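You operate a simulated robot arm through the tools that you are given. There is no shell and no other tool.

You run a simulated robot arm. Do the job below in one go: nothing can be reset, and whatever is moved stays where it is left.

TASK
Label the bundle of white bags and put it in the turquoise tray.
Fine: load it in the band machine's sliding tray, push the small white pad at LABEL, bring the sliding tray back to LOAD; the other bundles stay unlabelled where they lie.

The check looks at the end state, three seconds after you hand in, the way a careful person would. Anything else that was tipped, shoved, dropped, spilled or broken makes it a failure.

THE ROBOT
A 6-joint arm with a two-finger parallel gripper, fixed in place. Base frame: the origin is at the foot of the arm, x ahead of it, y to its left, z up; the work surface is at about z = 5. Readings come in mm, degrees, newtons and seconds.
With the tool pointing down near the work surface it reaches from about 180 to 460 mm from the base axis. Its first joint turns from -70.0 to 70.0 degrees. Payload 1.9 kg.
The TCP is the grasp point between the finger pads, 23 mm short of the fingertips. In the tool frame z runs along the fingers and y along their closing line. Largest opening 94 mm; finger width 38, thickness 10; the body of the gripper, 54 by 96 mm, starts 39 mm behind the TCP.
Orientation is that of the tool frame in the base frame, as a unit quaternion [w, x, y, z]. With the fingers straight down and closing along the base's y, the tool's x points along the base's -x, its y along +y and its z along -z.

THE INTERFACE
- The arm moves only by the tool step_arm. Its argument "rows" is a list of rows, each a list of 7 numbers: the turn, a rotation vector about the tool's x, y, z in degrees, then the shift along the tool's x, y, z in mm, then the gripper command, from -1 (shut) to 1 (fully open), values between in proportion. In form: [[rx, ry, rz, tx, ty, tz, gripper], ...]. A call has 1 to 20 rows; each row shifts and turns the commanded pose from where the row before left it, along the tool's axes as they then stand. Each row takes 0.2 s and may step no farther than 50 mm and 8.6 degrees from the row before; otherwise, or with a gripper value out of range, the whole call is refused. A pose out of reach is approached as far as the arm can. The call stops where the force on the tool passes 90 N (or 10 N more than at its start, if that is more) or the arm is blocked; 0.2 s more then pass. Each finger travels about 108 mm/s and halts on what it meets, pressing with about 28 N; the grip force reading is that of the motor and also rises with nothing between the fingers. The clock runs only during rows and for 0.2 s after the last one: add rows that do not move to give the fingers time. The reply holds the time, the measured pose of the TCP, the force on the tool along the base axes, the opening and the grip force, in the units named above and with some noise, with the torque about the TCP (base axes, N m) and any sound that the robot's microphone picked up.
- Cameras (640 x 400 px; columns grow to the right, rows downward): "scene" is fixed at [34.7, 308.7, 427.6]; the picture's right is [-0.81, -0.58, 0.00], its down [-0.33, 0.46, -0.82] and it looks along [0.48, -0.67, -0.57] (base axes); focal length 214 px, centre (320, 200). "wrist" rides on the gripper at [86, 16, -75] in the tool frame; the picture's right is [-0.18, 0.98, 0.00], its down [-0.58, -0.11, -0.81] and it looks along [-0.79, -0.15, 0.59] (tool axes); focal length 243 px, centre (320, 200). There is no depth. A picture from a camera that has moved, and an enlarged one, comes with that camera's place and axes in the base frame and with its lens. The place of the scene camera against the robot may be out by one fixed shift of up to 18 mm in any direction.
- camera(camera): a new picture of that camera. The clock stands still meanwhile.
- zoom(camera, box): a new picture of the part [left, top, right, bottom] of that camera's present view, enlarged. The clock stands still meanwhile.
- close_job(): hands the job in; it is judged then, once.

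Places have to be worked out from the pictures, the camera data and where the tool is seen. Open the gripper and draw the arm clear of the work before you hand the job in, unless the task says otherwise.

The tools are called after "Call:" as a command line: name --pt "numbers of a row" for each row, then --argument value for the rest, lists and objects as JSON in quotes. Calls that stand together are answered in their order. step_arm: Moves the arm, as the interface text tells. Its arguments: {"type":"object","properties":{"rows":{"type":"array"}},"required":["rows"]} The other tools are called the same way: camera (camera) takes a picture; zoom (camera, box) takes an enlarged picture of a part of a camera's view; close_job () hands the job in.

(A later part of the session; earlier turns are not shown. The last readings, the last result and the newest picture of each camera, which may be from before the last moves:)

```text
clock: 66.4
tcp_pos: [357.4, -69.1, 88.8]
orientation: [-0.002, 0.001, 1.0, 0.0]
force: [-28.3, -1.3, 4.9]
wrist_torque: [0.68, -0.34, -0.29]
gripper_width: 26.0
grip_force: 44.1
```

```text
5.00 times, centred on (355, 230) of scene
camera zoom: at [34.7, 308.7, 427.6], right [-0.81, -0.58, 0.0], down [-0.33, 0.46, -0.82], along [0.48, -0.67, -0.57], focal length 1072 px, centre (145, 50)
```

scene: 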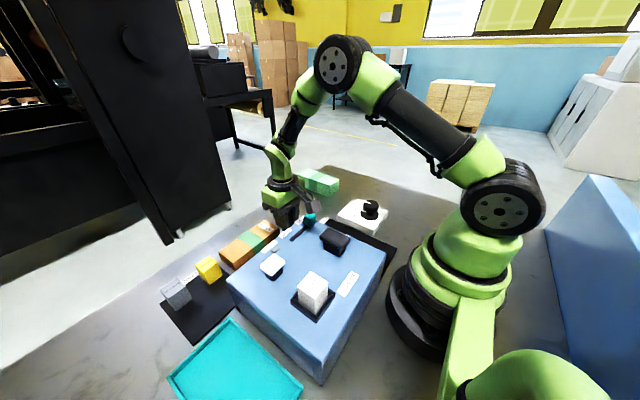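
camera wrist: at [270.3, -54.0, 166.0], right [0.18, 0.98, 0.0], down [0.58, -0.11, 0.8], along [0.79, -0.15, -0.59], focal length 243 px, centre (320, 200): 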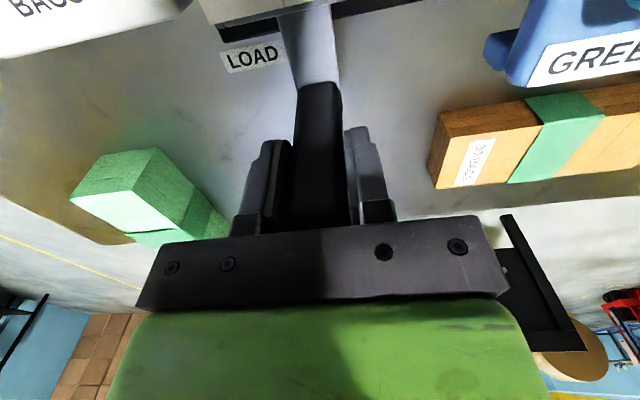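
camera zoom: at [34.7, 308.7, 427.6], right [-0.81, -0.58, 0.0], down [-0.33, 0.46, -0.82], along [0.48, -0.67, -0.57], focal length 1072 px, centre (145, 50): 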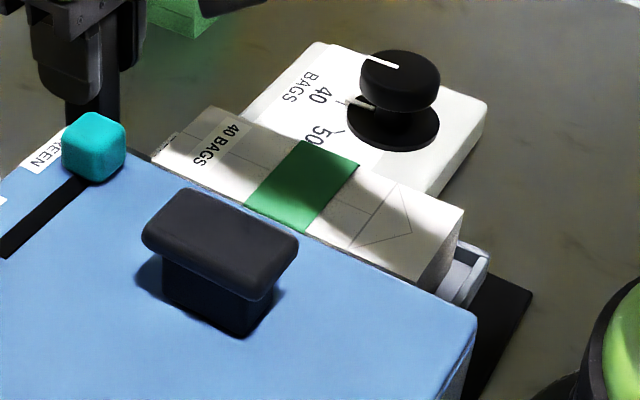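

The tray is nearly home at LOAD (y -69.1, originally -70.3). I'll push the last 1.5 mm, release, and rise to inspect the bundle.

Call:
step_arm --pt "0 0 0 0 -1.5 0 -0.8" --pt "0 0 0 0 0 0 -0.8"

Call:
step_arm --pt "0 0 0 0 0 0 0" --pt "0 0 0 0 0 0 0.3" --pt "0 0 0 0 0 0 0.3" --pt "0 0 0 0 0 -30 0.3" --pt "0 0 0 0 0 -35 0.5" --pt "0 0 0 0 0 0 0.5"

Call:
step_arm --pt "0 0 0 40 0 0 0.7" --pt "0 0 0 40 0 0 0.7" --pt "0 0 0 38 0 0 0.7" --pt "0 0 0 0 0 0 0.7"

Call:
zoom --camera "wrist" --box '[220, 0, 440, 150]'

Call:
zoom --camera "scene" --box '[300, 190, 410, 270]'

```text
clock: 67.0
tcp_pos: [357.0, -70.0, 90.0]
orientation: [-0.002, 0.0, 1.0, 0.0]
force: [-27.4, 12.0, 5.8]
wrist_torque: [-0.78, -0.37, -0.47]
gripper_width: 25.7
grip_force: 45.1
```

```text
clock: 68.4
tcp_pos: [357.7, -70.3, 155.3]
orientation: [0.0, -0.001, 1.0, 0.0]
force: [0.2, -0.7, 0.4]
wrist_torque: [0.04, 0.05, -0.02]
gripper_width: 70.4
grip_force: 0.1
```

```text
clock: 69.4
tcp_pos: [240.4, -72.5, 155.1]
orientation: [-0.001, 0.0, 1.0, 0.0]
force: [0.5, 0.2, 0.1]
wrist_torque: [-0.01, 0.05, -0.01]
gripper_width: 79.8
grip_force: 0.0
```

```text
2.67 times, centred on (330, 75) of wrist
camera zoom: at [152.8, -56.1, 230.6], right [0.18, 0.98, 0.0], down [0.58, -0.11, 0.81], along [0.79, -0.15, -0.59], focal length 647 px, centre (293, 533)
```

zoom: 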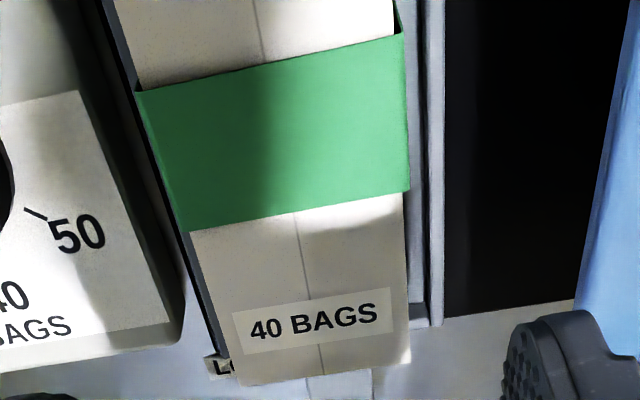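

```text
5.00 times, centred on (355, 230) of scene
camera zoom: at [34.7, 308.7, 427.6], right [-0.81, -0.58, 0.0], down [-0.33, 0.46, -0.82], along [0.48, -0.67, -0.57], focal length 1072 px, centre (145, 50)
```

zoom: 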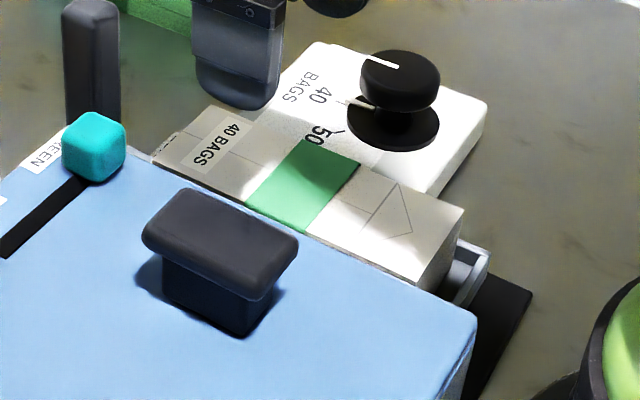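

I see no new label on the bundle's top yet. Before doing anything else I'll look closely at all its faces.

Call:
zoom --camera "scene" --box '[320, 205, 400, 255]'

Call:
camera --camera "wrist"

Call:
zoom --camera "scene" --box '[240, 220, 360, 320]'

```text
8.00 times, centred on (360, 230) of scene
camera zoom: at [34.7, 308.7, 427.6], right [-0.81, -0.58, 0.0], down [-0.33, 0.46, -0.82], along [0.48, -0.67, -0.57], focal length 1716 px, centre (0, -40)
```

zoom: 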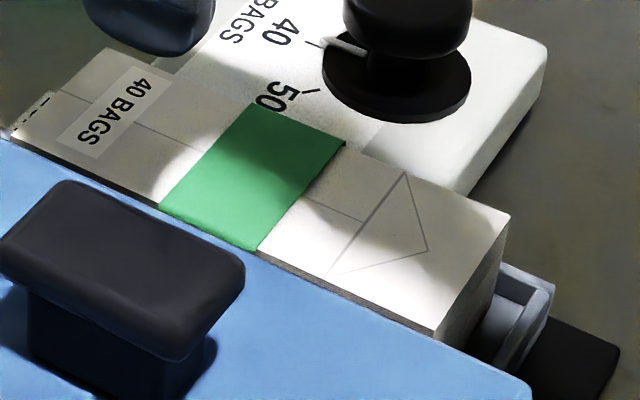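

```text
taken
camera wrist: at [152.8, -56.1, 230.6], right [0.18, 0.98, 0.0], down [0.58, -0.11, 0.81], along [0.79, -0.15, -0.59], focal length 243 px, centre (320, 200)
```

wrist: 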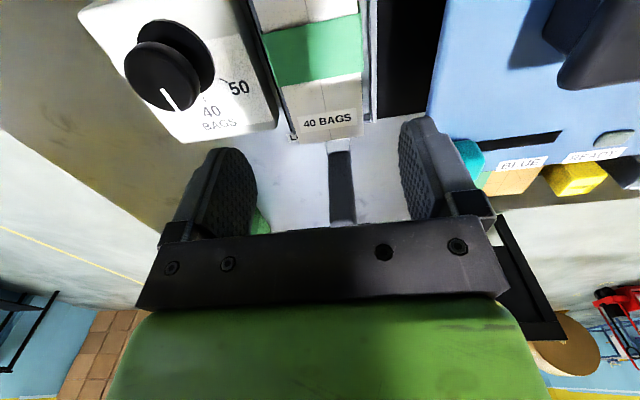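

```text
4.00 times, centred on (300, 270) of scene
camera zoom: at [34.7, 308.7, 427.6], right [-0.81, -0.58, 0.0], down [-0.33, 0.46, -0.82], along [0.48, -0.67, -0.57], focal length 858 px, centre (400, -80)
```

zoom: 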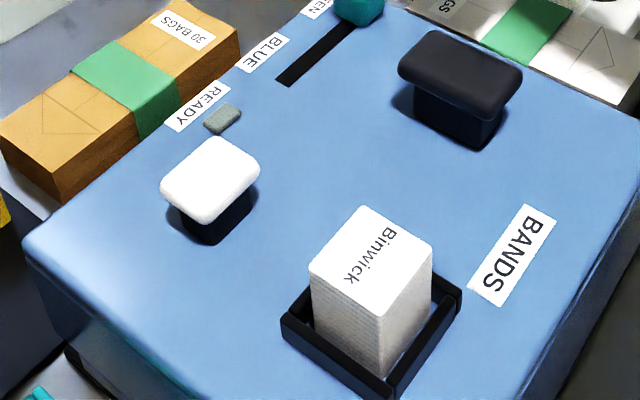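

There is still no visible label on the top or the -x end. I'll look at the other sides with the wrist camera: up, yaw +90°, viewing from the machine side.

Call:
step_arm --pt "0 0 8.5 0 0 -30 0.7" --pt "0 0 8.5 0 0 -30 0.7" --pt "0 0 8.5 0 0 -20 0.7" --pt "0 0 8.5 0 0 0 0.7" --pt "0 0 8.5 0 0 0 0.7" --pt "0 0 8.5 0 0 0 0.7" --pt "0 0 8.5 0 0 0 0.7" --pt "0 0 8.5 0 0 0 0.7" --pt "0 0 8.5 0 0 0 0.7" --pt "0 0 8.5 0 0 0 0.7" --pt "0 0 5 0 0 0 0.7" --pt "0 0 0 40 20 0 0.7" --pt "0 0 0 40 20 0 0.7" --pt "0 0 0 30 0 0 0.7" --pt "0 0 0 0 0 0 0.7"

Call:
camera --camera "wrist"

Call:
zoom --camera "wrist" --box '[180, 0, 420, 150]'

```text
clock: 72.6
tcp_pos: [279.8, 39.2, 234.8]
orientation: [0.001, 0.706, 0.708, -0.001]
force: [-0.5, 0.0, -0.1]
wrist_torque: [-0.01, 0.0, 0.0]
gripper_width: 79.9
grip_force: 0.1
```

```text
taken
camera wrist: at [294.7, 125.6, 311.2], right [0.98, -0.18, 0.0], down [-0.11, -0.58, 0.81], along [-0.15, -0.79, -0.59], focal length 243 px, centre (320, 200)
```

wrist: 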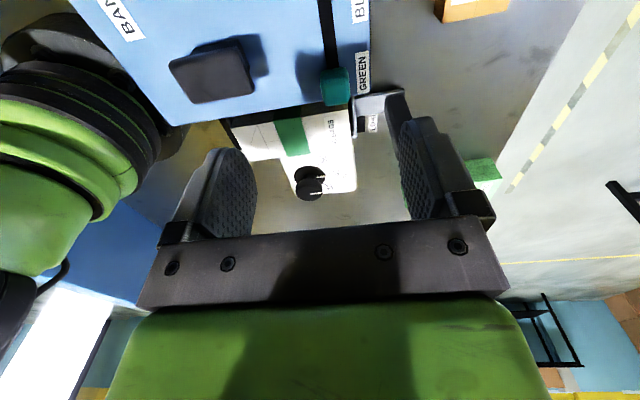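

```text
2.67 times, centred on (300, 75) of wrist
camera zoom: at [294.7, 125.6, 311.2], right [0.98, -0.18, 0.0], down [-0.11, -0.58, 0.81], along [-0.15, -0.79, -0.59], focal length 647 px, centre (373, 533)
```

zoom: 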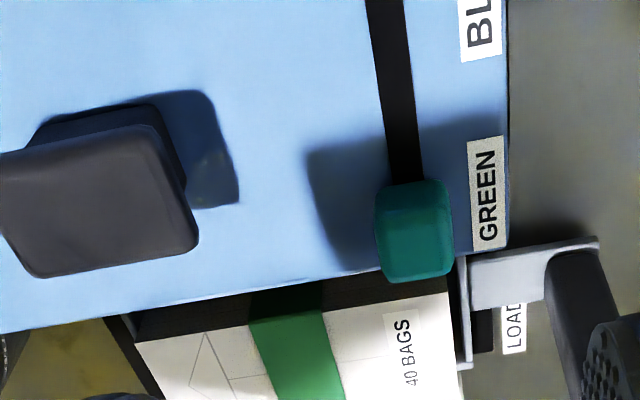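

I can't see a label on any visible face. I'll pick the bundle up (it must leave the tray anyway) and inspect it on all sides. First I'll yaw back to 0° and move above it at (224,-71.5).

Call:
step_arm --pt "0 0 -8.5 0 0 0 0.7" --pt "0 0 -8.5 0 0 0 0.7" --pt "0 0 -8.5 0 0 0 0.7" --pt "0 0 -8.5 0 0 0 0.7" --pt "0 0 -8.5 0 0 0 0.7" --pt "0 0 -8.5 0 0 0 0.7" --pt "0 0 -8.5 0 0 0 0.7" --pt "0 0 -8.5 0 0 0 0.7" --pt "0 0 -8.5 0 0 0 0.7" --pt "0 0 -8.5 0 0 0 0.7" --pt "0 0 -5 0 0 0 0.7" --pt "0 0 0 18 -37 0 0.7" --pt "0 0 0 18 -37 0 0.7" --pt "0 0 0 19.5 -36.5 0 0.7" --pt "0 0 0 0 0 0 0.7"

Call:
camera --camera "wrist"

```text
clock: 75.8
tcp_pos: [223.6, -72.1, 236.0]
orientation: [-0.001, -0.001, 1.0, -0.001]
force: [-0.8, -0.9, -0.1]
wrist_torque: [0.01, -0.02, 0.0]
gripper_width: 79.9
grip_force: 0.0
```

```text
taken
camera wrist: at [137.2, -56.6, 311.2], right [0.18, 0.98, 0.0], down [0.58, -0.11, 0.81], along [0.79, -0.15, -0.59], focal length 243 px, centre (320, 200)
```

wrist: 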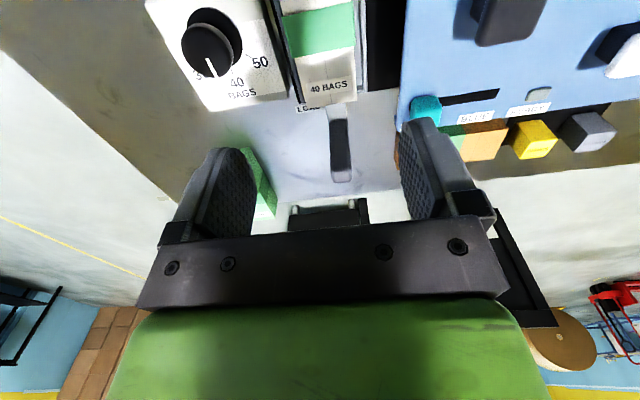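

I'll descend around the bundle with tips staying above the tray rim (TCP z≈55) and grip it.

Call:
step_arm --pt "0 0 0 0 0 40 0.7" --pt "0 0 0 0 0.5 40 0.7" --pt "0 0 0 0 0 40 0.7" --pt "0 0 0 0 0 35 0.7" --pt "0 0 0 0 0 26 0.7" --pt "0 0 0 0 0 0 0.7"

Call:
camera --camera "wrist"

```text
clock: 77.2
tcp_pos: [223.9, -70.6, 54.0]
orientation: [-0.001, -0.001, 1.0, 0.0]
force: [0.2, -0.6, -0.8]
wrist_torque: [0.0, -0.01, -0.01]
gripper_width: 80.0
grip_force: 0.0
```

```text
taken
camera wrist: at [137.3, -55.4, 129.9], right [0.18, 0.98, 0.0], down [0.58, -0.11, 0.81], along [0.79, -0.15, -0.59], focal length 243 px, centre (320, 200)
```

wrist: 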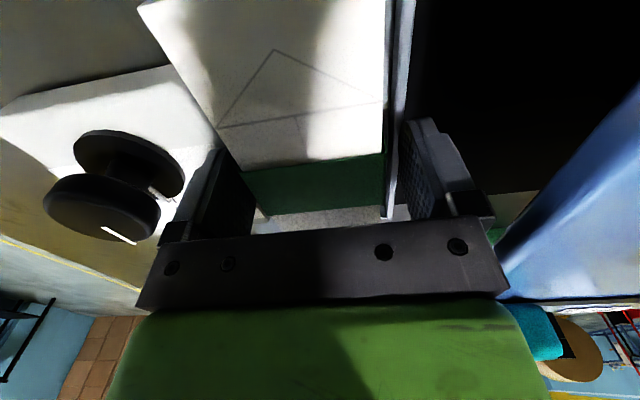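

Call:
step_arm --pt "0 0 0 0 0 0 0.2" --pt "0 0 0 0 0 0 -0.2" --pt "0 0 0 0 0 0 -0.5" --pt "0 0 0 0 0 -10 -0.5" --pt "0 0 0 0 0 -20 -0.5" --pt "0 0 0 0 0 -30 -0.5" --pt "0 0 0 0 0 -40 -0.5" --pt "0 0 0 0 0 -40 -0.5" --pt "0 0 0 0 0 0 -0.5"

Call:
camera --camera "scene"

Call:
zoom --camera "scene" --box '[280, 120, 440, 240]'

```text
clock: 79.2
tcp_pos: [224.8, -70.0, 194.4]
orientation: [0.0, 0.0, 1.0, -0.001]
force: [-0.2, 0.3, -1.3]
wrist_torque: [-0.01, -0.04, 0.02]
gripper_width: 59.5
grip_force: 28.3
```

```text
taken
```

scene: 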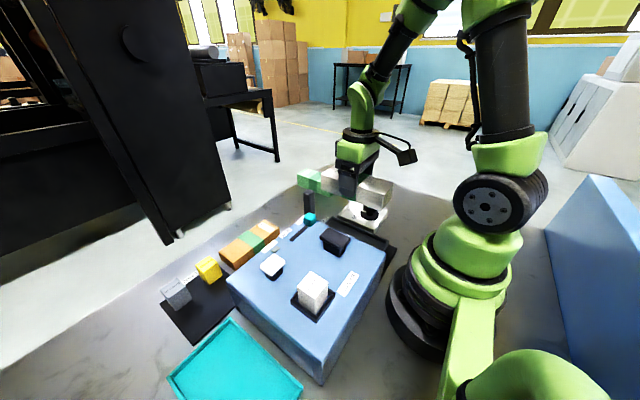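

```text
3.33 times, centred on (360, 180) of scene
camera zoom: at [34.7, 308.7, 427.6], right [-0.81, -0.58, 0.0], down [-0.33, 0.46, -0.82], along [0.48, -0.67, -0.57], focal length 715 px, centre (187, 267)
```

zoom: 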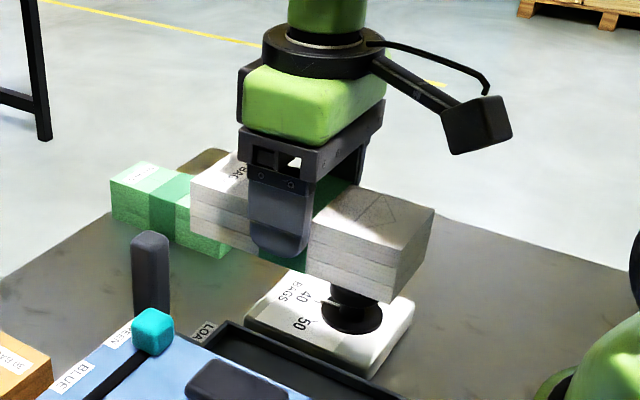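

The +y side and -x end are bare too. I'll rotate the held bundle half a turn in place to see the remaining faces.

Call:
step_arm --pt "0 0 8.5 0 0 -10 -0.5" --pt "0 0 8.5 -10 0 -10 -0.5" --pt "0 0 8.5 0 0 0 -0.5" --pt "0 0 8.5 0 0 0 -0.5" --pt "0 0 8.5 0 0 0 -0.5" --pt "0 0 8.5 0 0 0 -0.5" --pt "0 0 8.5 0 0 0 -0.5" --pt "0 0 8.5 0 0 0 -0.5" --pt "0 0 8.5 0 0 0 -0.5" --pt "0 0 8.5 0 0 0 -0.5" --pt "0 0 5 0 0 0 -0.5" --pt "0 0 8.5 0 0 0 -0.5" --pt "0 0 8.5 0 0 0 -0.5" --pt "0 0 8.5 0 0 0 -0.5" --pt "0 0 8.5 0 0 0 -0.5" --pt "0 0 8.5 0 0 0 -0.5" --pt "0 0 8.5 0 0 0 -0.5" --pt "0 0 8.5 0 0 0 -0.5" --pt "0 0 0 0 0 0 -0.5"

Call:
zoom --camera "scene" --box '[280, 100, 440, 220]'

```text
clock: 83.2
tcp_pos: [234.9, -71.7, 214.8]
orientation: [0.0, 0.965, 0.263, -0.001]
force: [0.0, -0.4, -1.3]
wrist_torque: [-0.02, -0.06, 0.0]
gripper_width: 59.8
grip_force: 27.9
```

```text
3.33 times, centred on (360, 160) of scene
camera zoom: at [34.7, 308.7, 427.6], right [-0.81, -0.58, 0.0], down [-0.33, 0.46, -0.82], along [0.48, -0.67, -0.57], focal length 715 px, centre (187, 333)
```

zoom: 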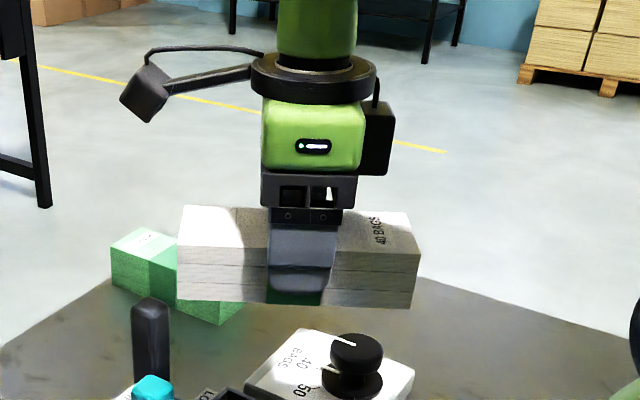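

No label on any face, so that press did not take: I pressed about 11 mm at only 6 N and held it briefly. I'll put the bundle back in the tray and repeat with a full-stroke, longer press. First I rotate back.

Call:
step_arm --pt "0 0 -8.5 0 0 0 -0.5" --pt "0 0 -8.5 0 0 0 -0.5" --pt "0 0 -8.5 0 0 0 -0.5" --pt "0 0 -8.5 0 0 0 -0.5" --pt "0 0 -8.5 0 0 0 -0.5" --pt "0 0 -8.5 0 0 0 -0.5" --pt "0 0 -8.5 0 0 0 -0.5" --pt "0 0 -8.5 0 0 0 -0.5" --pt "0 0 -8.5 0 0 0 -0.5" --pt "0 0 -8.5 0 0 0 -0.5" --pt "0 0 -8.5 0 0 0 -0.5" --pt "0 0 -8.5 0 0 0 -0.5" --pt "0 0 -8.5 0 0 0 -0.5" --pt "0 0 -8.5 0 0 0 -0.5" --pt "0 0 -8.5 0 0 0 -0.5" --pt "0 0 -8.5 0 0 0 -0.5" --pt "0 0 -8.5 0 0 0 -0.5" --pt "0 0 -5 0 0 0 -0.5" --pt "0 0 0 0 0 0 -0.5"

Call:
camera --camera "wrist"

Call:
camera --camera "scene"

```text
clock: 87.2
tcp_pos: [235.2, -73.1, 214.8]
orientation: [0.001, -0.001, 1.0, -0.001]
force: [0.6, -0.9, -1.6]
wrist_torque: [-0.02, -0.04, 0.03]
gripper_width: 59.6
grip_force: 28.1
```

```text
taken
camera wrist: at [147.6, -57.2, 290.4], right [0.18, 0.98, 0.0], down [0.58, -0.11, 0.81], along [0.79, -0.15, -0.59], focal length 243 px, centre (320, 200)
```

wrist: 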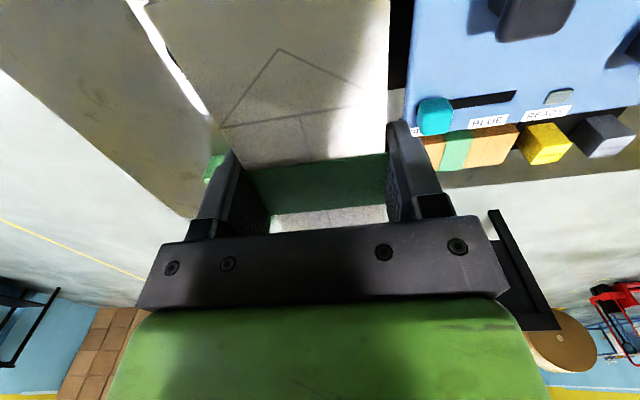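

```text
taken
```

scene: 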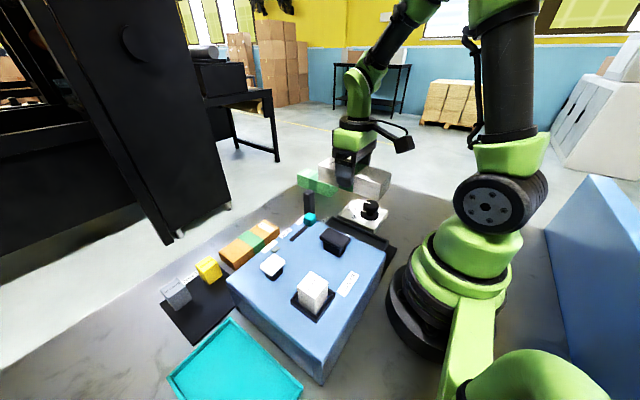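

Everything else is unchanged. I'll lower the bundle back into the LOAD tray, centred at x≈220, y≈-71.5.

Call:
step_arm --pt "0 0 0 15 1.6 30 -0.5" --pt "0 0 0 0 0 40 -0.5" --pt "0 0 0 0 0 40 -0.5" --pt "0 0 0 0 0 30 -0.5" --pt "0 0 0 0 0 10 -0.5" --pt "0 0 0 0 0 0 -0.5"

Call:
camera --camera "wrist"

```text
clock: 88.6
tcp_pos: [219.2, -70.7, 63.6]
orientation: [0.001, -0.001, 1.0, 0.0]
force: [-0.5, -0.2, -1.8]
wrist_torque: [0.02, -0.03, 0.01]
gripper_width: 59.6
grip_force: 28.0
```

```text
taken
camera wrist: at [132.6, -55.1, 139.5], right [0.18, 0.98, 0.0], down [0.58, -0.11, 0.81], along [0.79, -0.15, -0.59], focal length 243 px, centre (320, 200)
```

wrist: 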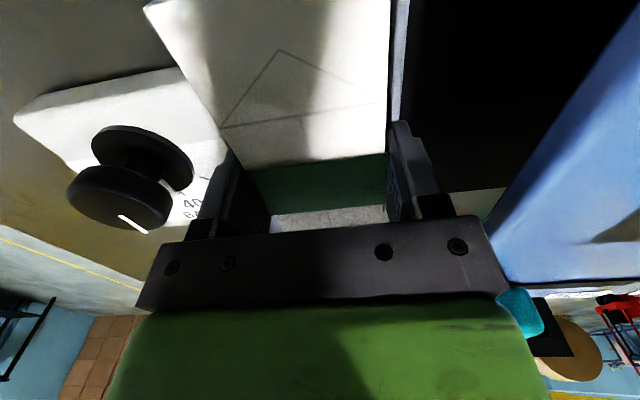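

Aligned inside the rim. I'll lower the last 9 mm, release, and rise.

Call:
step_arm --pt "0 0 0 0 -0.5 6 -0.5" --pt "0 0 0 0 0 3 -0.5" --pt "0 0 0 0 0 0 -0.5"

Call:
step_arm --pt "0 0 0 0 0 0 0.5" --pt "0 0 0 0 0 0 0.7" --pt "0 0 0 0 0 0 0.7" --pt "0 0 0 0 0 -20 0.7" --pt "0 0 0 0 0 -40 0.7" --pt "0 0 0 0 0 -40 0.7" --pt "0 0 0 0 0 0 0.7"

Call:
camera --camera "wrist"

```text
clock: 89.4
tcp_pos: [218.8, -71.1, 55.0]
orientation: [0.0, -0.001, 1.0, -0.002]
force: [0.8, 0.0, -0.7]
wrist_torque: [0.03, -0.03, 0.0]
gripper_width: 59.6
grip_force: 28.2
```

```text
clock: 91.0
tcp_pos: [219.2, -71.4, 153.9]
orientation: [-0.001, -0.001, 1.0, -0.001]
force: [-0.7, 0.7, -0.5]
wrist_torque: [-0.02, 0.02, 0.0]
gripper_width: 80.0
grip_force: 0.1
```

```text
taken
camera wrist: at [131.0, -55.9, 230.4], right [0.18, 0.98, 0.0], down [0.58, -0.11, 0.81], along [0.79, -0.15, -0.59], focal length 243 px, centre (320, 200)
```

wrist: 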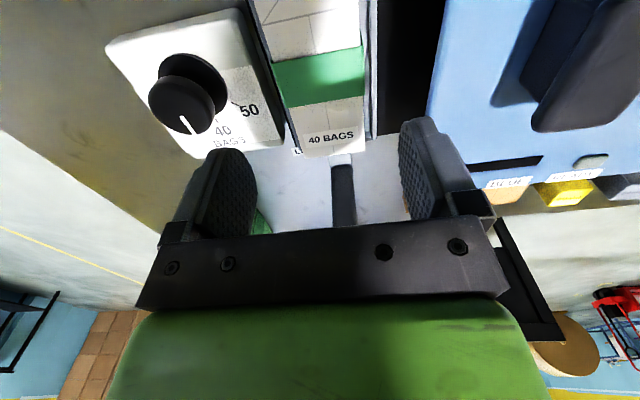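

The bundle is back in the tray. Now I go to the handle again, descend and grip it.

Call:
step_arm --pt "0 0 0 -35 0.3 0 0.4" --pt "0 0 0 -35 0.3 0 0.2" --pt "0 0 0 -35 0.2 0 0.2" --pt "0 0 0 -33.5 0.2 0 0.2" --pt "0 0 0 0 0 0 0.2"

Call:
camera --camera "wrist"

```text
clock: 92.2
tcp_pos: [357.3, -70.2, 156.5]
orientation: [0.0, -0.001, 1.0, -0.001]
force: [0.3, 0.3, -0.2]
wrist_torque: [0.02, -0.01, 0.03]
gripper_width: 56.5
grip_force: 0.0
```

```text
taken
camera wrist: at [270.4, -54.6, 231.8], right [0.18, 0.98, 0.0], down [0.58, -0.11, 0.81], along [0.79, -0.15, -0.59], focal length 243 px, centre (320, 200)
```

wrist: 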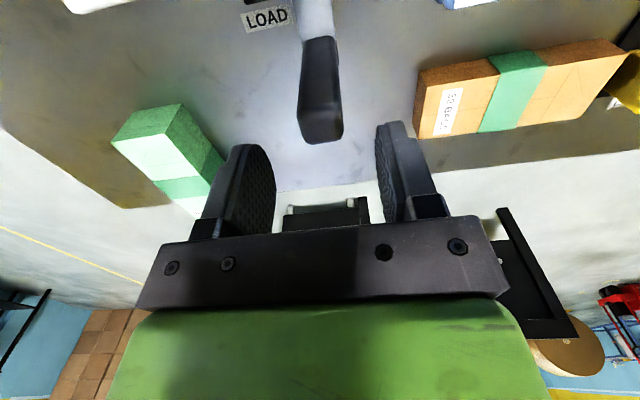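

The handle is centred between the fingers. I'll descend, grip, and slide the tray toward LABEL, first to the middle.

Call:
step_arm --pt "0 0 0 0 0 35 0.2" --pt "0 0 0 0 0 32 0.2" --pt "0 0 0 0 0 0 0.2" --pt "0 0 0 0 0 0 -0.5" --pt "0 0 0 0 0 0 -0.8" --pt "0 0 0 0 0 0 -0.8"

Call:
step_arm --pt "0 0 0 0 6 0 -0.8" --pt "0 0 0 0 10 0 -0.8" --pt "0 0 0 0 20 0 -0.8" --pt "0 0 0 0 20 0 -0.8" --pt "0 0 0 0 20 0 -0.8" --pt "0 0 0 0 20 0 -0.8" --pt "0 0 0 0 18 0 -0.8" --pt "0 0 0 0 0 0 -0.8"

Call:
camera --camera "wrist"

```text
clock: 93.6
tcp_pos: [357.4, -69.9, 88.3]
orientation: [-0.001, 0.0, 1.0, 0.0]
force: [7.0, 0.0, -10.6]
wrist_torque: [1.02, -0.38, -0.48]
gripper_width: 26.0
grip_force: 45.2
```

```text
clock: 95.4
tcp_pos: [357.8, 44.5, 86.8]
orientation: [-0.002, 0.0, 1.0, 0.0]
force: [-5.0, 1.0, -14.8]
wrist_torque: [0.91, -1.36, -0.86]
gripper_width: 25.8
grip_force: 45.0
```

```text
taken
camera wrist: at [270.5, 59.5, 164.3], right [0.18, 0.98, 0.0], down [0.58, -0.11, 0.81], along [0.79, -0.15, -0.59], focal length 243 px, centre (320, 200)
```

wrist: 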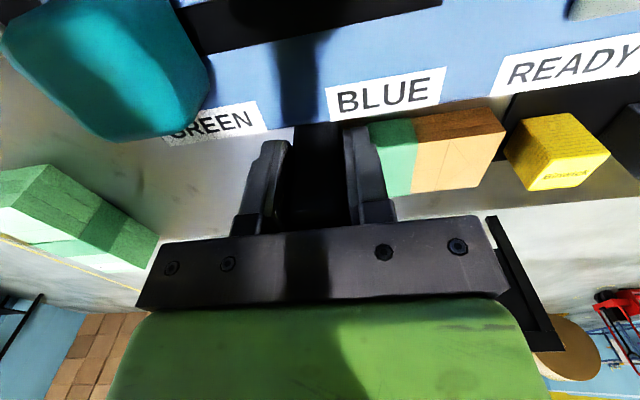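

Continuing to slide from y≈44 to LABEL at y≈156.5.

Call:
step_arm --pt "0 0 0 0 20 0 -0.8" --pt "0 0 0 0 20 0 -0.8" --pt "0 0 0 0 20 0 -0.8" --pt "0 0 0 0 20 0 -0.8" --pt "0 0 0 0 16 0 -0.8" --pt "0 0 0 0 10 0 -0.8" --pt "0 0 0 0 6 0 -0.8" --pt "0 0 0 0 0 0 -0.8"

Call:
camera --camera "wrist"

```text
clock: 97.2
tcp_pos: [357.5, 155.1, 87.7]
orientation: [0.0, -0.001, 1.0, 0.0]
force: [-1.3, 1.3, -3.9]
wrist_torque: [1.11, 1.05, -0.68]
gripper_width: 25.9
grip_force: 44.2
```

```text
taken
camera wrist: at [270.4, 171.4, 164.2], right [0.18, 0.98, 0.0], down [0.58, -0.11, 0.81], along [0.79, -0.15, -0.59], focal length 243 px, centre (320, 200)
```

wrist: 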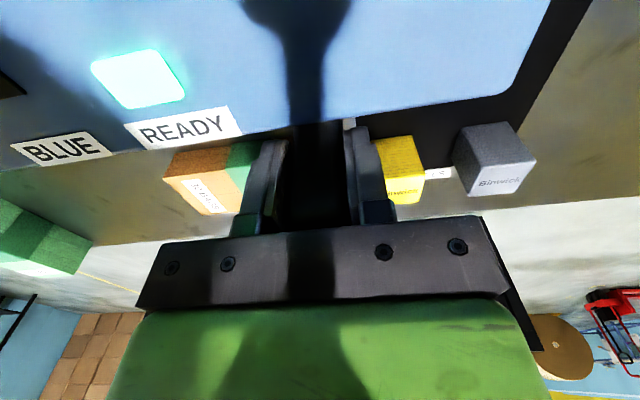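

READY is lit at y≈155. I'll nudge 2 mm further to be well inside the station, then release and rise.

Call:
step_arm --pt "0 0 0 0 2 0 -0.8" --pt "0 0 0 0 0 0 -0.8"

Call:
step_arm --pt "0 0 0 0 0 0 0" --pt "0 0 0 0 0 0 0.2" --pt "0 0 0 0 0 0 0.2" --pt "0 0 0 0 0 -30 0.2" --pt "0 0 0 0 0 -35 0.2" --pt "0 0 0 0 0 -38 0.2" --pt "0 0 0 35 1 0 -0.5" --pt "0 0 0 35 1 0 -1" --pt "0 0 0 20 0 0 -1" --pt "0 0 0 0 0 0 -1"

Call:
camera --camera "wrist"

```text
clock: 97.8
tcp_pos: [357.4, 156.3, 87.3]
orientation: [0.0, -0.001, 1.0, -0.001]
force: [-2.1, 1.1, -4.9]
wrist_torque: [1.0, 0.19, -0.85]
gripper_width: 25.8
grip_force: 45.0
```

```text
clock: 100.0
tcp_pos: [267.9, 160.4, 191.7]
orientation: [0.0, 0.0, 1.0, -0.001]
force: [0.3, 0.1, -0.1]
wrist_torque: [0.0, -0.02, 0.01]
gripper_width: 0.0
grip_force: 28.2
```

```text
taken
camera wrist: at [181.1, 175.6, 268.1], right [0.18, 0.98, 0.0], down [0.58, -0.11, 0.81], along [0.79, -0.15, -0.59], focal length 243 px, centre (320, 200)
```

wrist: 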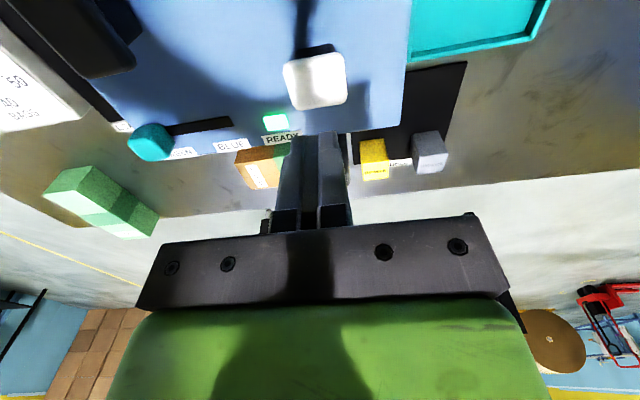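

READY lit; the pad is at (253.3,159). I'll centre over it and come down to just above the pad.

Call:
step_arm --pt "0 0 0 14.4 -1.4 0 -1" --pt "0 0 0 0 0 20 -1" --pt "0 0 0 0 0 18 -1" --pt "0 0 0 0 0 0 -1"

Call:
step_arm --pt "0 0 0 0 0 3 -1" --pt "0 0 0 0 0 3 -1" --pt "0 0 0 0 0 3 -1" --pt "0 0 0 0 0 2 -1"

```text
clock: 101.0
tcp_pos: [254.2, 157.6, 153.7]
orientation: [0.0, -0.001, 1.0, 0.0]
force: [0.1, 0.1, -0.1]
wrist_torque: [-0.01, -0.02, 0.01]
gripper_width: 0.1
grip_force: 27.5
```

```text
clock: 102.0
tcp_pos: [253.7, 157.4, 142.9]
orientation: [0.001, -0.001, 1.0, -0.001]
force: [0.4, -1.3, 4.3]
wrist_torque: [0.0, 0.01, 0.03]
gripper_width: 0.0
grip_force: 28.1
```

The pad is moving under 4 N at tips z≈120. I'll continue pressing step by step until it clicks and bottoms out, then hold.

Call:
step_arm --pt "0 0 0 0 0 2 -1" --pt "0 0 0 0 0 2 -1" --pt "0 0 0 0 0 1 -1"

Call:
step_arm --pt "0 0 0 0 0 1 -1" --pt "0 0 0 0 0 1 -1" --pt "0 0 0 0 0 1 -1" --pt "0 0 0 0 0 0 -1"

```text
clock: 102.8
tcp_pos: [253.1, 157.8, 136.5]
orientation: [0.0, -0.001, 1.0, -0.001]
force: [0.7, -3.4, 6.9]
wrist_torque: [-0.06, -0.1, 0.02]
gripper_width: 0.1
grip_force: 28.0
heard: click
```

```text
clock: 103.8
tcp_pos: [253.3, 158.2, 134.6]
orientation: [0.0, -0.001, 1.0, 0.0]
force: [2.7, -1.5, 7.9]
wrist_torque: [-0.04, -0.09, 0.02]
gripper_width: 0.0
grip_force: 28.1
```

The click came at about z 136.5; force is only 8 N and the pad still gives. I'll press on to the end of its travel and hold there.

Call:
step_arm --pt "0 0 0 0 0 1 -1" --pt "0 0 0 0 0 1 -1" --pt "0 0 0 0 0 1 -1" --pt "0 0 0 0 0 0 -1"

Call:
step_arm --pt "0 0 0 0 0 0 -1" --pt "0 0 0 0 0 0 -1" --pt "0 0 0 0 0 0 -1" --pt "0 0 0 0 0 0 -1" --pt "0 0 0 0 0 0 -1" --pt "0 0 0 0 0 0 -1"

Call:
zoom --camera "scene" --box '[200, 180, 360, 320]'

```text
clock: 104.8
tcp_pos: [253.8, 157.8, 131.6]
orientation: [0.0, -0.001, 1.0, 0.0]
force: [-5.6, -9.0, 41.4]
wrist_torque: [-0.22, 0.01, 0.24]
gripper_width: 0.0
grip_force: 28.2
```

```text
clock: 106.2
tcp_pos: [253.1, 156.9, 131.2]
orientation: [0.0, -0.001, 1.0, 0.001]
force: [-6.7, -9.0, 46.0]
wrist_torque: [-0.23, 0.01, -0.2]
gripper_width: 0.2
grip_force: 27.7
```

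```text
2.86 times, centred on (280, 250) of scene
camera zoom: at [34.6, 308.7, 427.7], right [-0.81, -0.58, 0.0], down [-0.33, 0.46, -0.82], along [0.48, -0.67, -0.57], focal length 613 px, centre (434, 57)
```

zoom: 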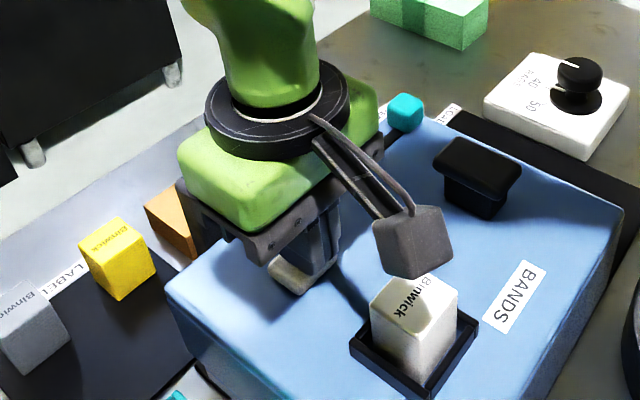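

The pad is bottomed out at 46 N and has been held about 2 s. I'll release upward and go back to the handle.

Call:
step_arm --pt "0 0 0 0 0 -5 -1" --pt "0 0 0 0 0 -15 -1" --pt "0 0 0 0 0 -20 -1" --pt "0 0 0 0 0 -20 -1" --pt "0 0 0 0 0 0 -1"

Call:
camera --camera "wrist"

Call:
step_arm --pt "0 0 0 -35 -0.5 0 -0.5" --pt "0 0 0 -35 -0.5 0 0.2" --pt "0 0 0 -34 0 0 0.2" --pt "0 0 0 0 0 0 0.2"

Call:
camera --camera "wrist"

```text
clock: 107.4
tcp_pos: [252.8, 160.0, 190.1]
orientation: [-0.001, -0.001, 1.0, -0.001]
force: [-0.4, 0.4, 0.2]
wrist_torque: [0.0, 0.0, 0.01]
gripper_width: 0.0
grip_force: 28.0
```

```text
taken
camera wrist: at [166.2, 174.2, 266.6], right [0.18, 0.98, 0.0], down [0.58, -0.11, 0.81], along [0.79, -0.15, -0.59], focal length 243 px, centre (320, 200)
```

wrist: 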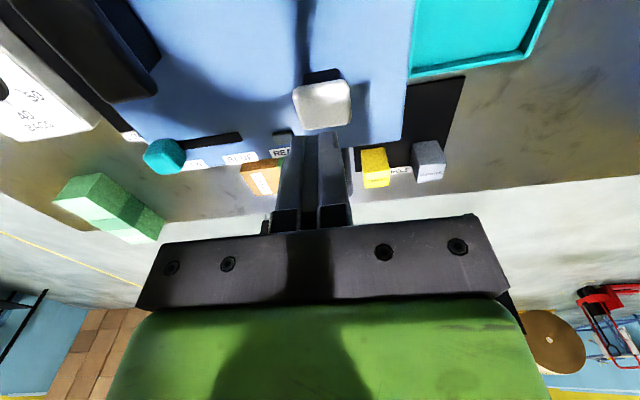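

```text
clock: 108.4
tcp_pos: [358.5, 158.4, 190.7]
orientation: [0.0, -0.001, 1.0, 0.0]
force: [-0.6, 0.1, 1.0]
wrist_torque: [0.0, 0.03, 0.01]
gripper_width: 56.8
grip_force: 0.0
```

```text
taken
camera wrist: at [270.7, 172.9, 266.0], right [0.18, 0.98, 0.0], down [0.58, -0.11, 0.81], along [0.79, -0.15, -0.59], focal length 243 px, centre (320, 200)
```

wrist: 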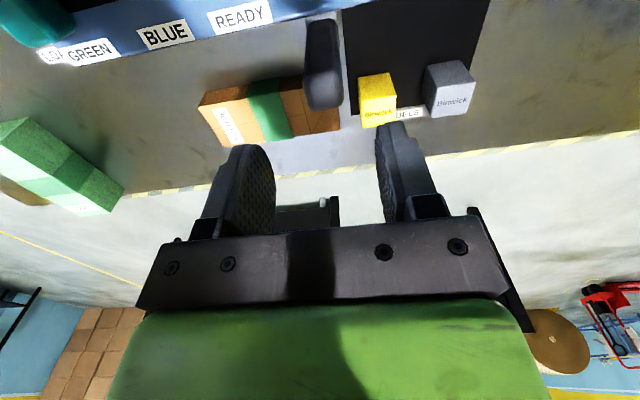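

This time READY went out after the full press, which suggests the label was applied. I'll descend onto the handle, grip, and slide back to LOAD.

Call:
step_arm --pt "0 0 0 0 -1 35 0.2" --pt "0 0 0 0 0 35 0.2" --pt "0 0 0 0 0 33 0.2" --pt "0 0 0 0 0 0 0.2" --pt "0 0 0 0 0 0 -0.5" --pt "0 0 0 0 0 0 -0.8" --pt "0 0 0 0 0 0 -0.8"

Call:
step_arm --pt "0 0 0 0 -8 0 -0.8" --pt "0 0 0 0 -18 0 -0.8" --pt "0 0 0 0 -20 0 -0.8" --pt "0 0 0 0 -20 0 -0.8" --pt "0 0 0 0 -20 0 -0.8" --pt "0 0 0 0 -20 0 -0.8"

Call:
step_arm --pt "0 0 0 0 -20 0 -0.8" --pt "0 0 0 0 -20 0 -0.8" --pt "0 0 0 0 -20 0 -0.8" --pt "0 0 0 0 -20 0 -0.8" --pt "0 0 0 0 -20 0 -0.8" --pt "0 0 0 0 0 0 -0.8"

Call:
zoom --camera "scene" --box '[220, 150, 420, 280]'

```text
clock: 110.0
tcp_pos: [355.7, 156.8, 88.3]
orientation: [0.0, -0.001, 1.0, 0.0]
force: [2.4, 1.3, -14.1]
wrist_torque: [1.26, -1.13, -0.59]
gripper_width: 25.5
grip_force: 45.0
```

```text
clock: 111.4
tcp_pos: [356.4, 50.2, 87.7]
orientation: [-0.002, 0.0, 1.0, -0.001]
force: [-14.5, -0.1, -8.3]
wrist_torque: [1.02, -0.79, -0.56]
gripper_width: 25.9
grip_force: 45.2
```

```text
clock: 112.8
tcp_pos: [357.2, -50.0, 87.9]
orientation: [-0.003, 0.0, 1.0, 0.0]
force: [-29.4, -0.2, 10.4]
wrist_torque: [0.68, -0.02, -0.3]
gripper_width: 25.8
grip_force: 45.3
```

```text
3.08 times, centred on (320, 215) of scene
camera zoom: at [34.7, 308.7, 427.6], right [-0.81, -0.58, 0.0], down [-0.33, 0.46, -0.82], along [0.48, -0.67, -0.57], focal length 660 px, centre (320, 154)
```

zoom: 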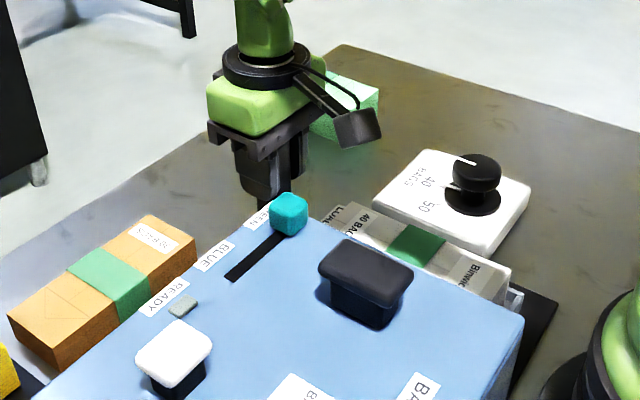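

A "Binwick" label is now visible on the bundle's -x half. I'll finish sliding to LOAD.

Call:
step_arm --pt "0 0 0 0 -8 0 -0.8" --pt "0 0 0 0 -8 0 -0.8" --pt "0 0 0 0 -4 0 -0.8" --pt "0 0 0 0 -1.5 0 -0.8" --pt "0 0 0 0 0 0 -0.8"

Call:
zoom --camera "wrist" --box '[200, 0, 440, 150]'

Call:
zoom --camera "scene" --box '[320, 205, 400, 255]'

```text
clock: 114.0
tcp_pos: [357.8, -71.5, 88.8]
orientation: [-0.002, -0.001, 1.0, 0.0]
force: [-20.5, 18.0, -9.6]
wrist_torque: [-0.89, -0.65, -0.68]
gripper_width: 25.8
grip_force: 45.1
```

```text
2.67 times, centred on (320, 75) of wrist
camera zoom: at [270.3, -54.9, 164.2], right [0.18, 0.98, 0.0], down [0.58, -0.11, 0.8], along [0.79, -0.15, -0.59], focal length 647 px, centre (320, 533)
```

zoom: 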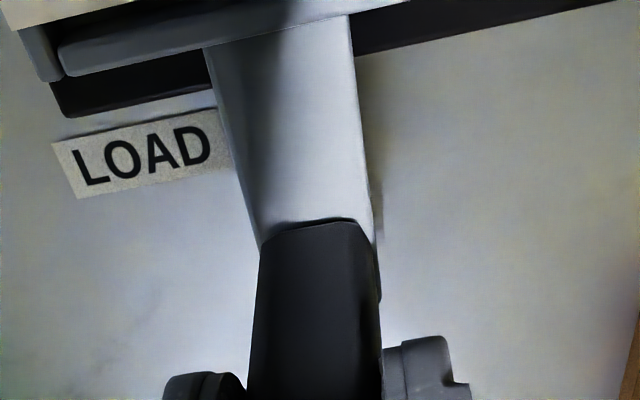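

```text
8.00 times, centred on (360, 230) of scene
camera zoom: at [34.7, 308.8, 427.6], right [-0.81, -0.58, 0.0], down [-0.33, 0.46, -0.82], along [0.48, -0.67, -0.57], focal length 1716 px, centre (0, -40)
```

zoom: 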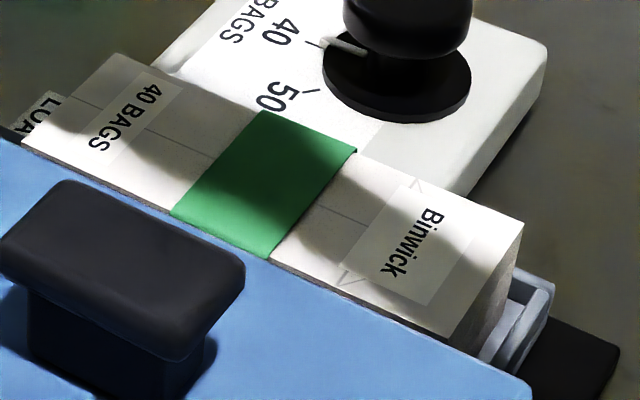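

The white "Binwick" label is on the bundle and the tray is against its LOAD stop. I'll release the handle, rise, and go over the bundle at (219,-71).

Call:
step_arm --pt "0 0 0 0 1 0 -0.8" --pt "0 0 0 0 0 0 0" --pt "0 0 0 0 0 0 0.3" --pt "0 0 0 0 0 0 0.3" --pt "0 0 0 0 0 -30 0.3" --pt "0 0 0 0 0 -37 0.5" --pt "0 0 0 0 0 0 0.5"

Call:
step_arm --pt "0 0 0 35 0 0 0.7" --pt "0 0 0 35 0 0 0.7" --pt "0 0 0 35 0 0 0.7" --pt "0 0 0 34 0 0 0.7" --pt "0 0 0 0 0 0 0.7"

Call:
camera --camera "wrist"

Call:
zoom --camera "scene" --box '[160, 220, 400, 400]'

```text
clock: 115.6
tcp_pos: [356.4, -71.1, 155.7]
orientation: [0.0, -0.001, 1.0, -0.002]
force: [-0.8, -1.1, -0.2]
wrist_torque: [-0.04, 0.04, -0.01]
gripper_width: 70.6
grip_force: 0.1
```

```text
clock: 116.8
tcp_pos: [217.9, -71.0, 155.9]
orientation: [0.0, -0.001, 1.0, -0.001]
force: [0.6, 0.4, -0.4]
wrist_torque: [0.0, 0.02, -0.03]
gripper_width: 80.0
grip_force: 0.0
```

```text
taken
camera wrist: at [130.3, -55.1, 231.9], right [0.18, 0.98, 0.0], down [0.58, -0.11, 0.81], along [0.79, -0.15, -0.59], focal length 243 px, centre (320, 200)
```

wrist: 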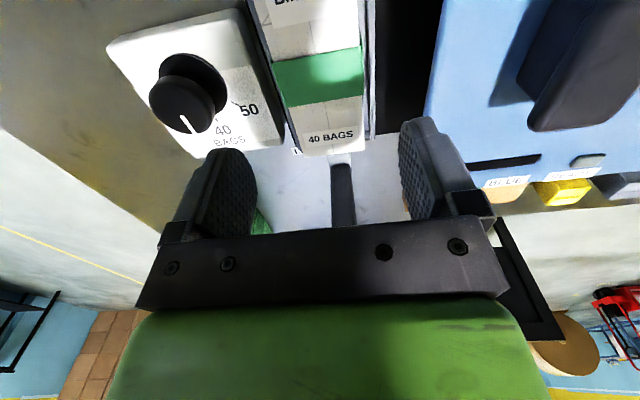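

```text
2.22 times, centred on (280, 310) of scene
camera zoom: at [34.7, 308.7, 427.6], right [-0.81, -0.58, 0.0], down [-0.33, 0.46, -0.82], along [0.48, -0.67, -0.57], focal length 477 px, centre (409, -44)
```

zoom: 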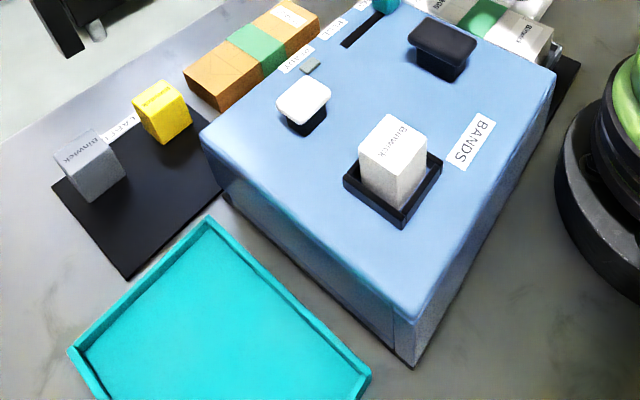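

The turquoise tray spans about x 131–305, y 237–347, centre (218,292), which is roomy enough. I'll descend on the labelled bundle at (219,-71) and grip it.

Call:
step_arm --pt "0 0 0 -1 0 35 0.7" --pt "0 0 0 0 0 35 0.7" --pt "0 0 0 0 0 31 0.7" --pt "0 0 0 0 0 0 0.7"

Call:
step_arm --pt "0 0 0 0 0 0 0.2" --pt "0 0 0 0 0 0 -0.2" --pt "0 0 0 0 0 0 -0.5" --pt "0 0 0 0 0 0 -0.5"

```text
clock: 117.8
tcp_pos: [219.8, -71.8, 53.8]
orientation: [0.0, -0.001, 1.0, 0.0]
force: [-0.2, 0.1, -0.4]
wrist_torque: [-0.02, 0.0, -0.01]
gripper_width: 79.6
grip_force: 0.1
```

```text
clock: 118.8
tcp_pos: [219.4, -70.4, 55.0]
orientation: [0.001, -0.002, 1.0, 0.001]
force: [0.5, -0.4, -0.1]
wrist_torque: [0.0, 0.01, -0.01]
gripper_width: 59.6
grip_force: 28.0
```

Gripped at 59.6 mm. I'll lift it out of the tray slowly, then up to z≈225.

Call:
step_arm --pt "0 0 0 0 0 -8 -0.5" --pt "0 0 0 0 0 -15 -0.5" --pt "0 0 0 0 0 -25 -0.5" --pt "0 0 0 0 0 -30 -0.5" --pt "0 0 0 0 0 -30 -0.5" --pt "0 0 0 0 0 -30 -0.5" --pt "0 0 0 0 0 -32 -0.5" --pt "0 0 0 0 0 0 -0.5"

Call:
zoom --camera "scene" --box '[240, 90, 440, 260]'

```text
clock: 120.6
tcp_pos: [219.2, -69.4, 224.6]
orientation: [0.0, 0.0, 1.0, -0.001]
force: [-0.4, -0.2, -2.4]
wrist_torque: [0.01, 0.01, -0.02]
gripper_width: 59.7
grip_force: 27.9
```

```text
2.35 times, centred on (340, 175) of scene
camera zoom: at [34.7, 308.7, 427.6], right [-0.81, -0.58, 0.0], down [-0.33, 0.46, -0.82], along [0.48, -0.67, -0.57], focal length 505 px, centre (273, 259)
```

zoom: 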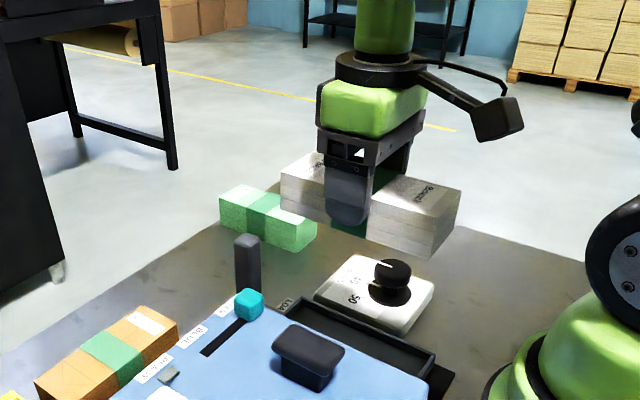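

The bundle hangs level with the label visible on top. I'll carry it left at z≈225, over the machine controls (highest is about z 143).

Call:
step_arm --pt "0 0 0 0 20 0 -0.5" --pt "0 0 0 0 35 0 -0.5" --pt "0 0 0 0 35 0 -0.5" --pt "0 0 0 0 35 0 -0.5" --pt "0 0 0 0 35 0 -0.5" --pt "0 0 0 0 0 0 -0.5"

Call:
step_arm --pt "0 0 0 0 35 0 -0.5" --pt "0 0 0 0 35 0 -0.5" --pt "0 0 0 0 35 0 -0.5" --pt "0 0 0 0 35 0 -0.5" --pt "0 0 0 0 35 0 -0.5" --pt "0 0 0 0 20 0 -0.5" --pt "0 0 0 0 0 0 -0.5"

Call:
camera --camera "wrist"

Call:
camera --camera "scene"

```text
clock: 122.0
tcp_pos: [219.1, 89.7, 223.9]
orientation: [0.0, -0.001, 1.0, -0.001]
force: [-0.4, -0.2, -1.1]
wrist_torque: [-0.01, -0.03, 0.03]
gripper_width: 59.6
grip_force: 28.5
```

```text
clock: 123.6
tcp_pos: [219.2, 285.1, 225.4]
orientation: [0.0, -0.001, 1.0, -0.001]
force: [0.0, -0.3, -0.8]
wrist_torque: [-0.03, 0.03, -0.01]
gripper_width: 59.7
grip_force: 28.1
```

```text
taken
camera wrist: at [131.5, 300.8, 300.5], right [0.18, 0.98, 0.0], down [0.58, -0.11, 0.81], along [0.79, -0.15, -0.59], focal length 243 px, centre (320, 200)
```

wrist: 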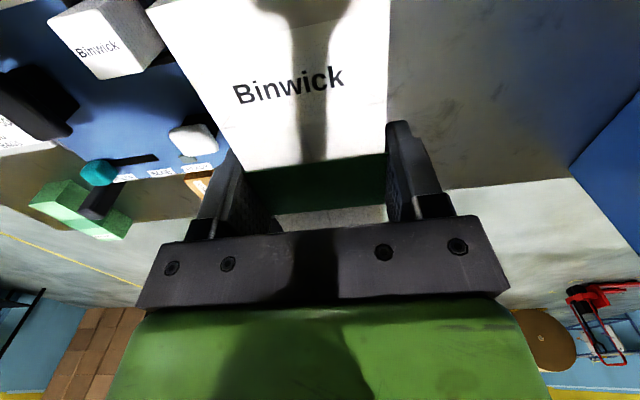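

```text
taken
```

scene: 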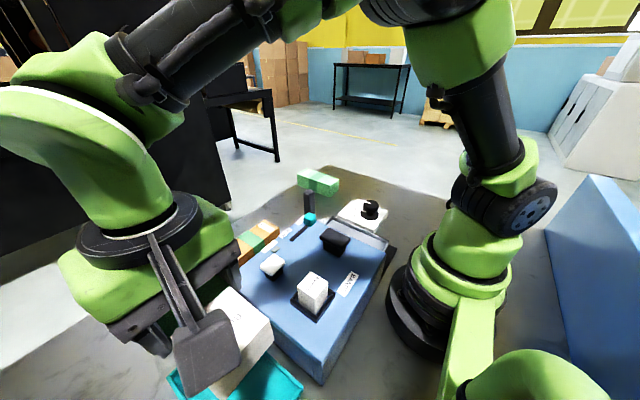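

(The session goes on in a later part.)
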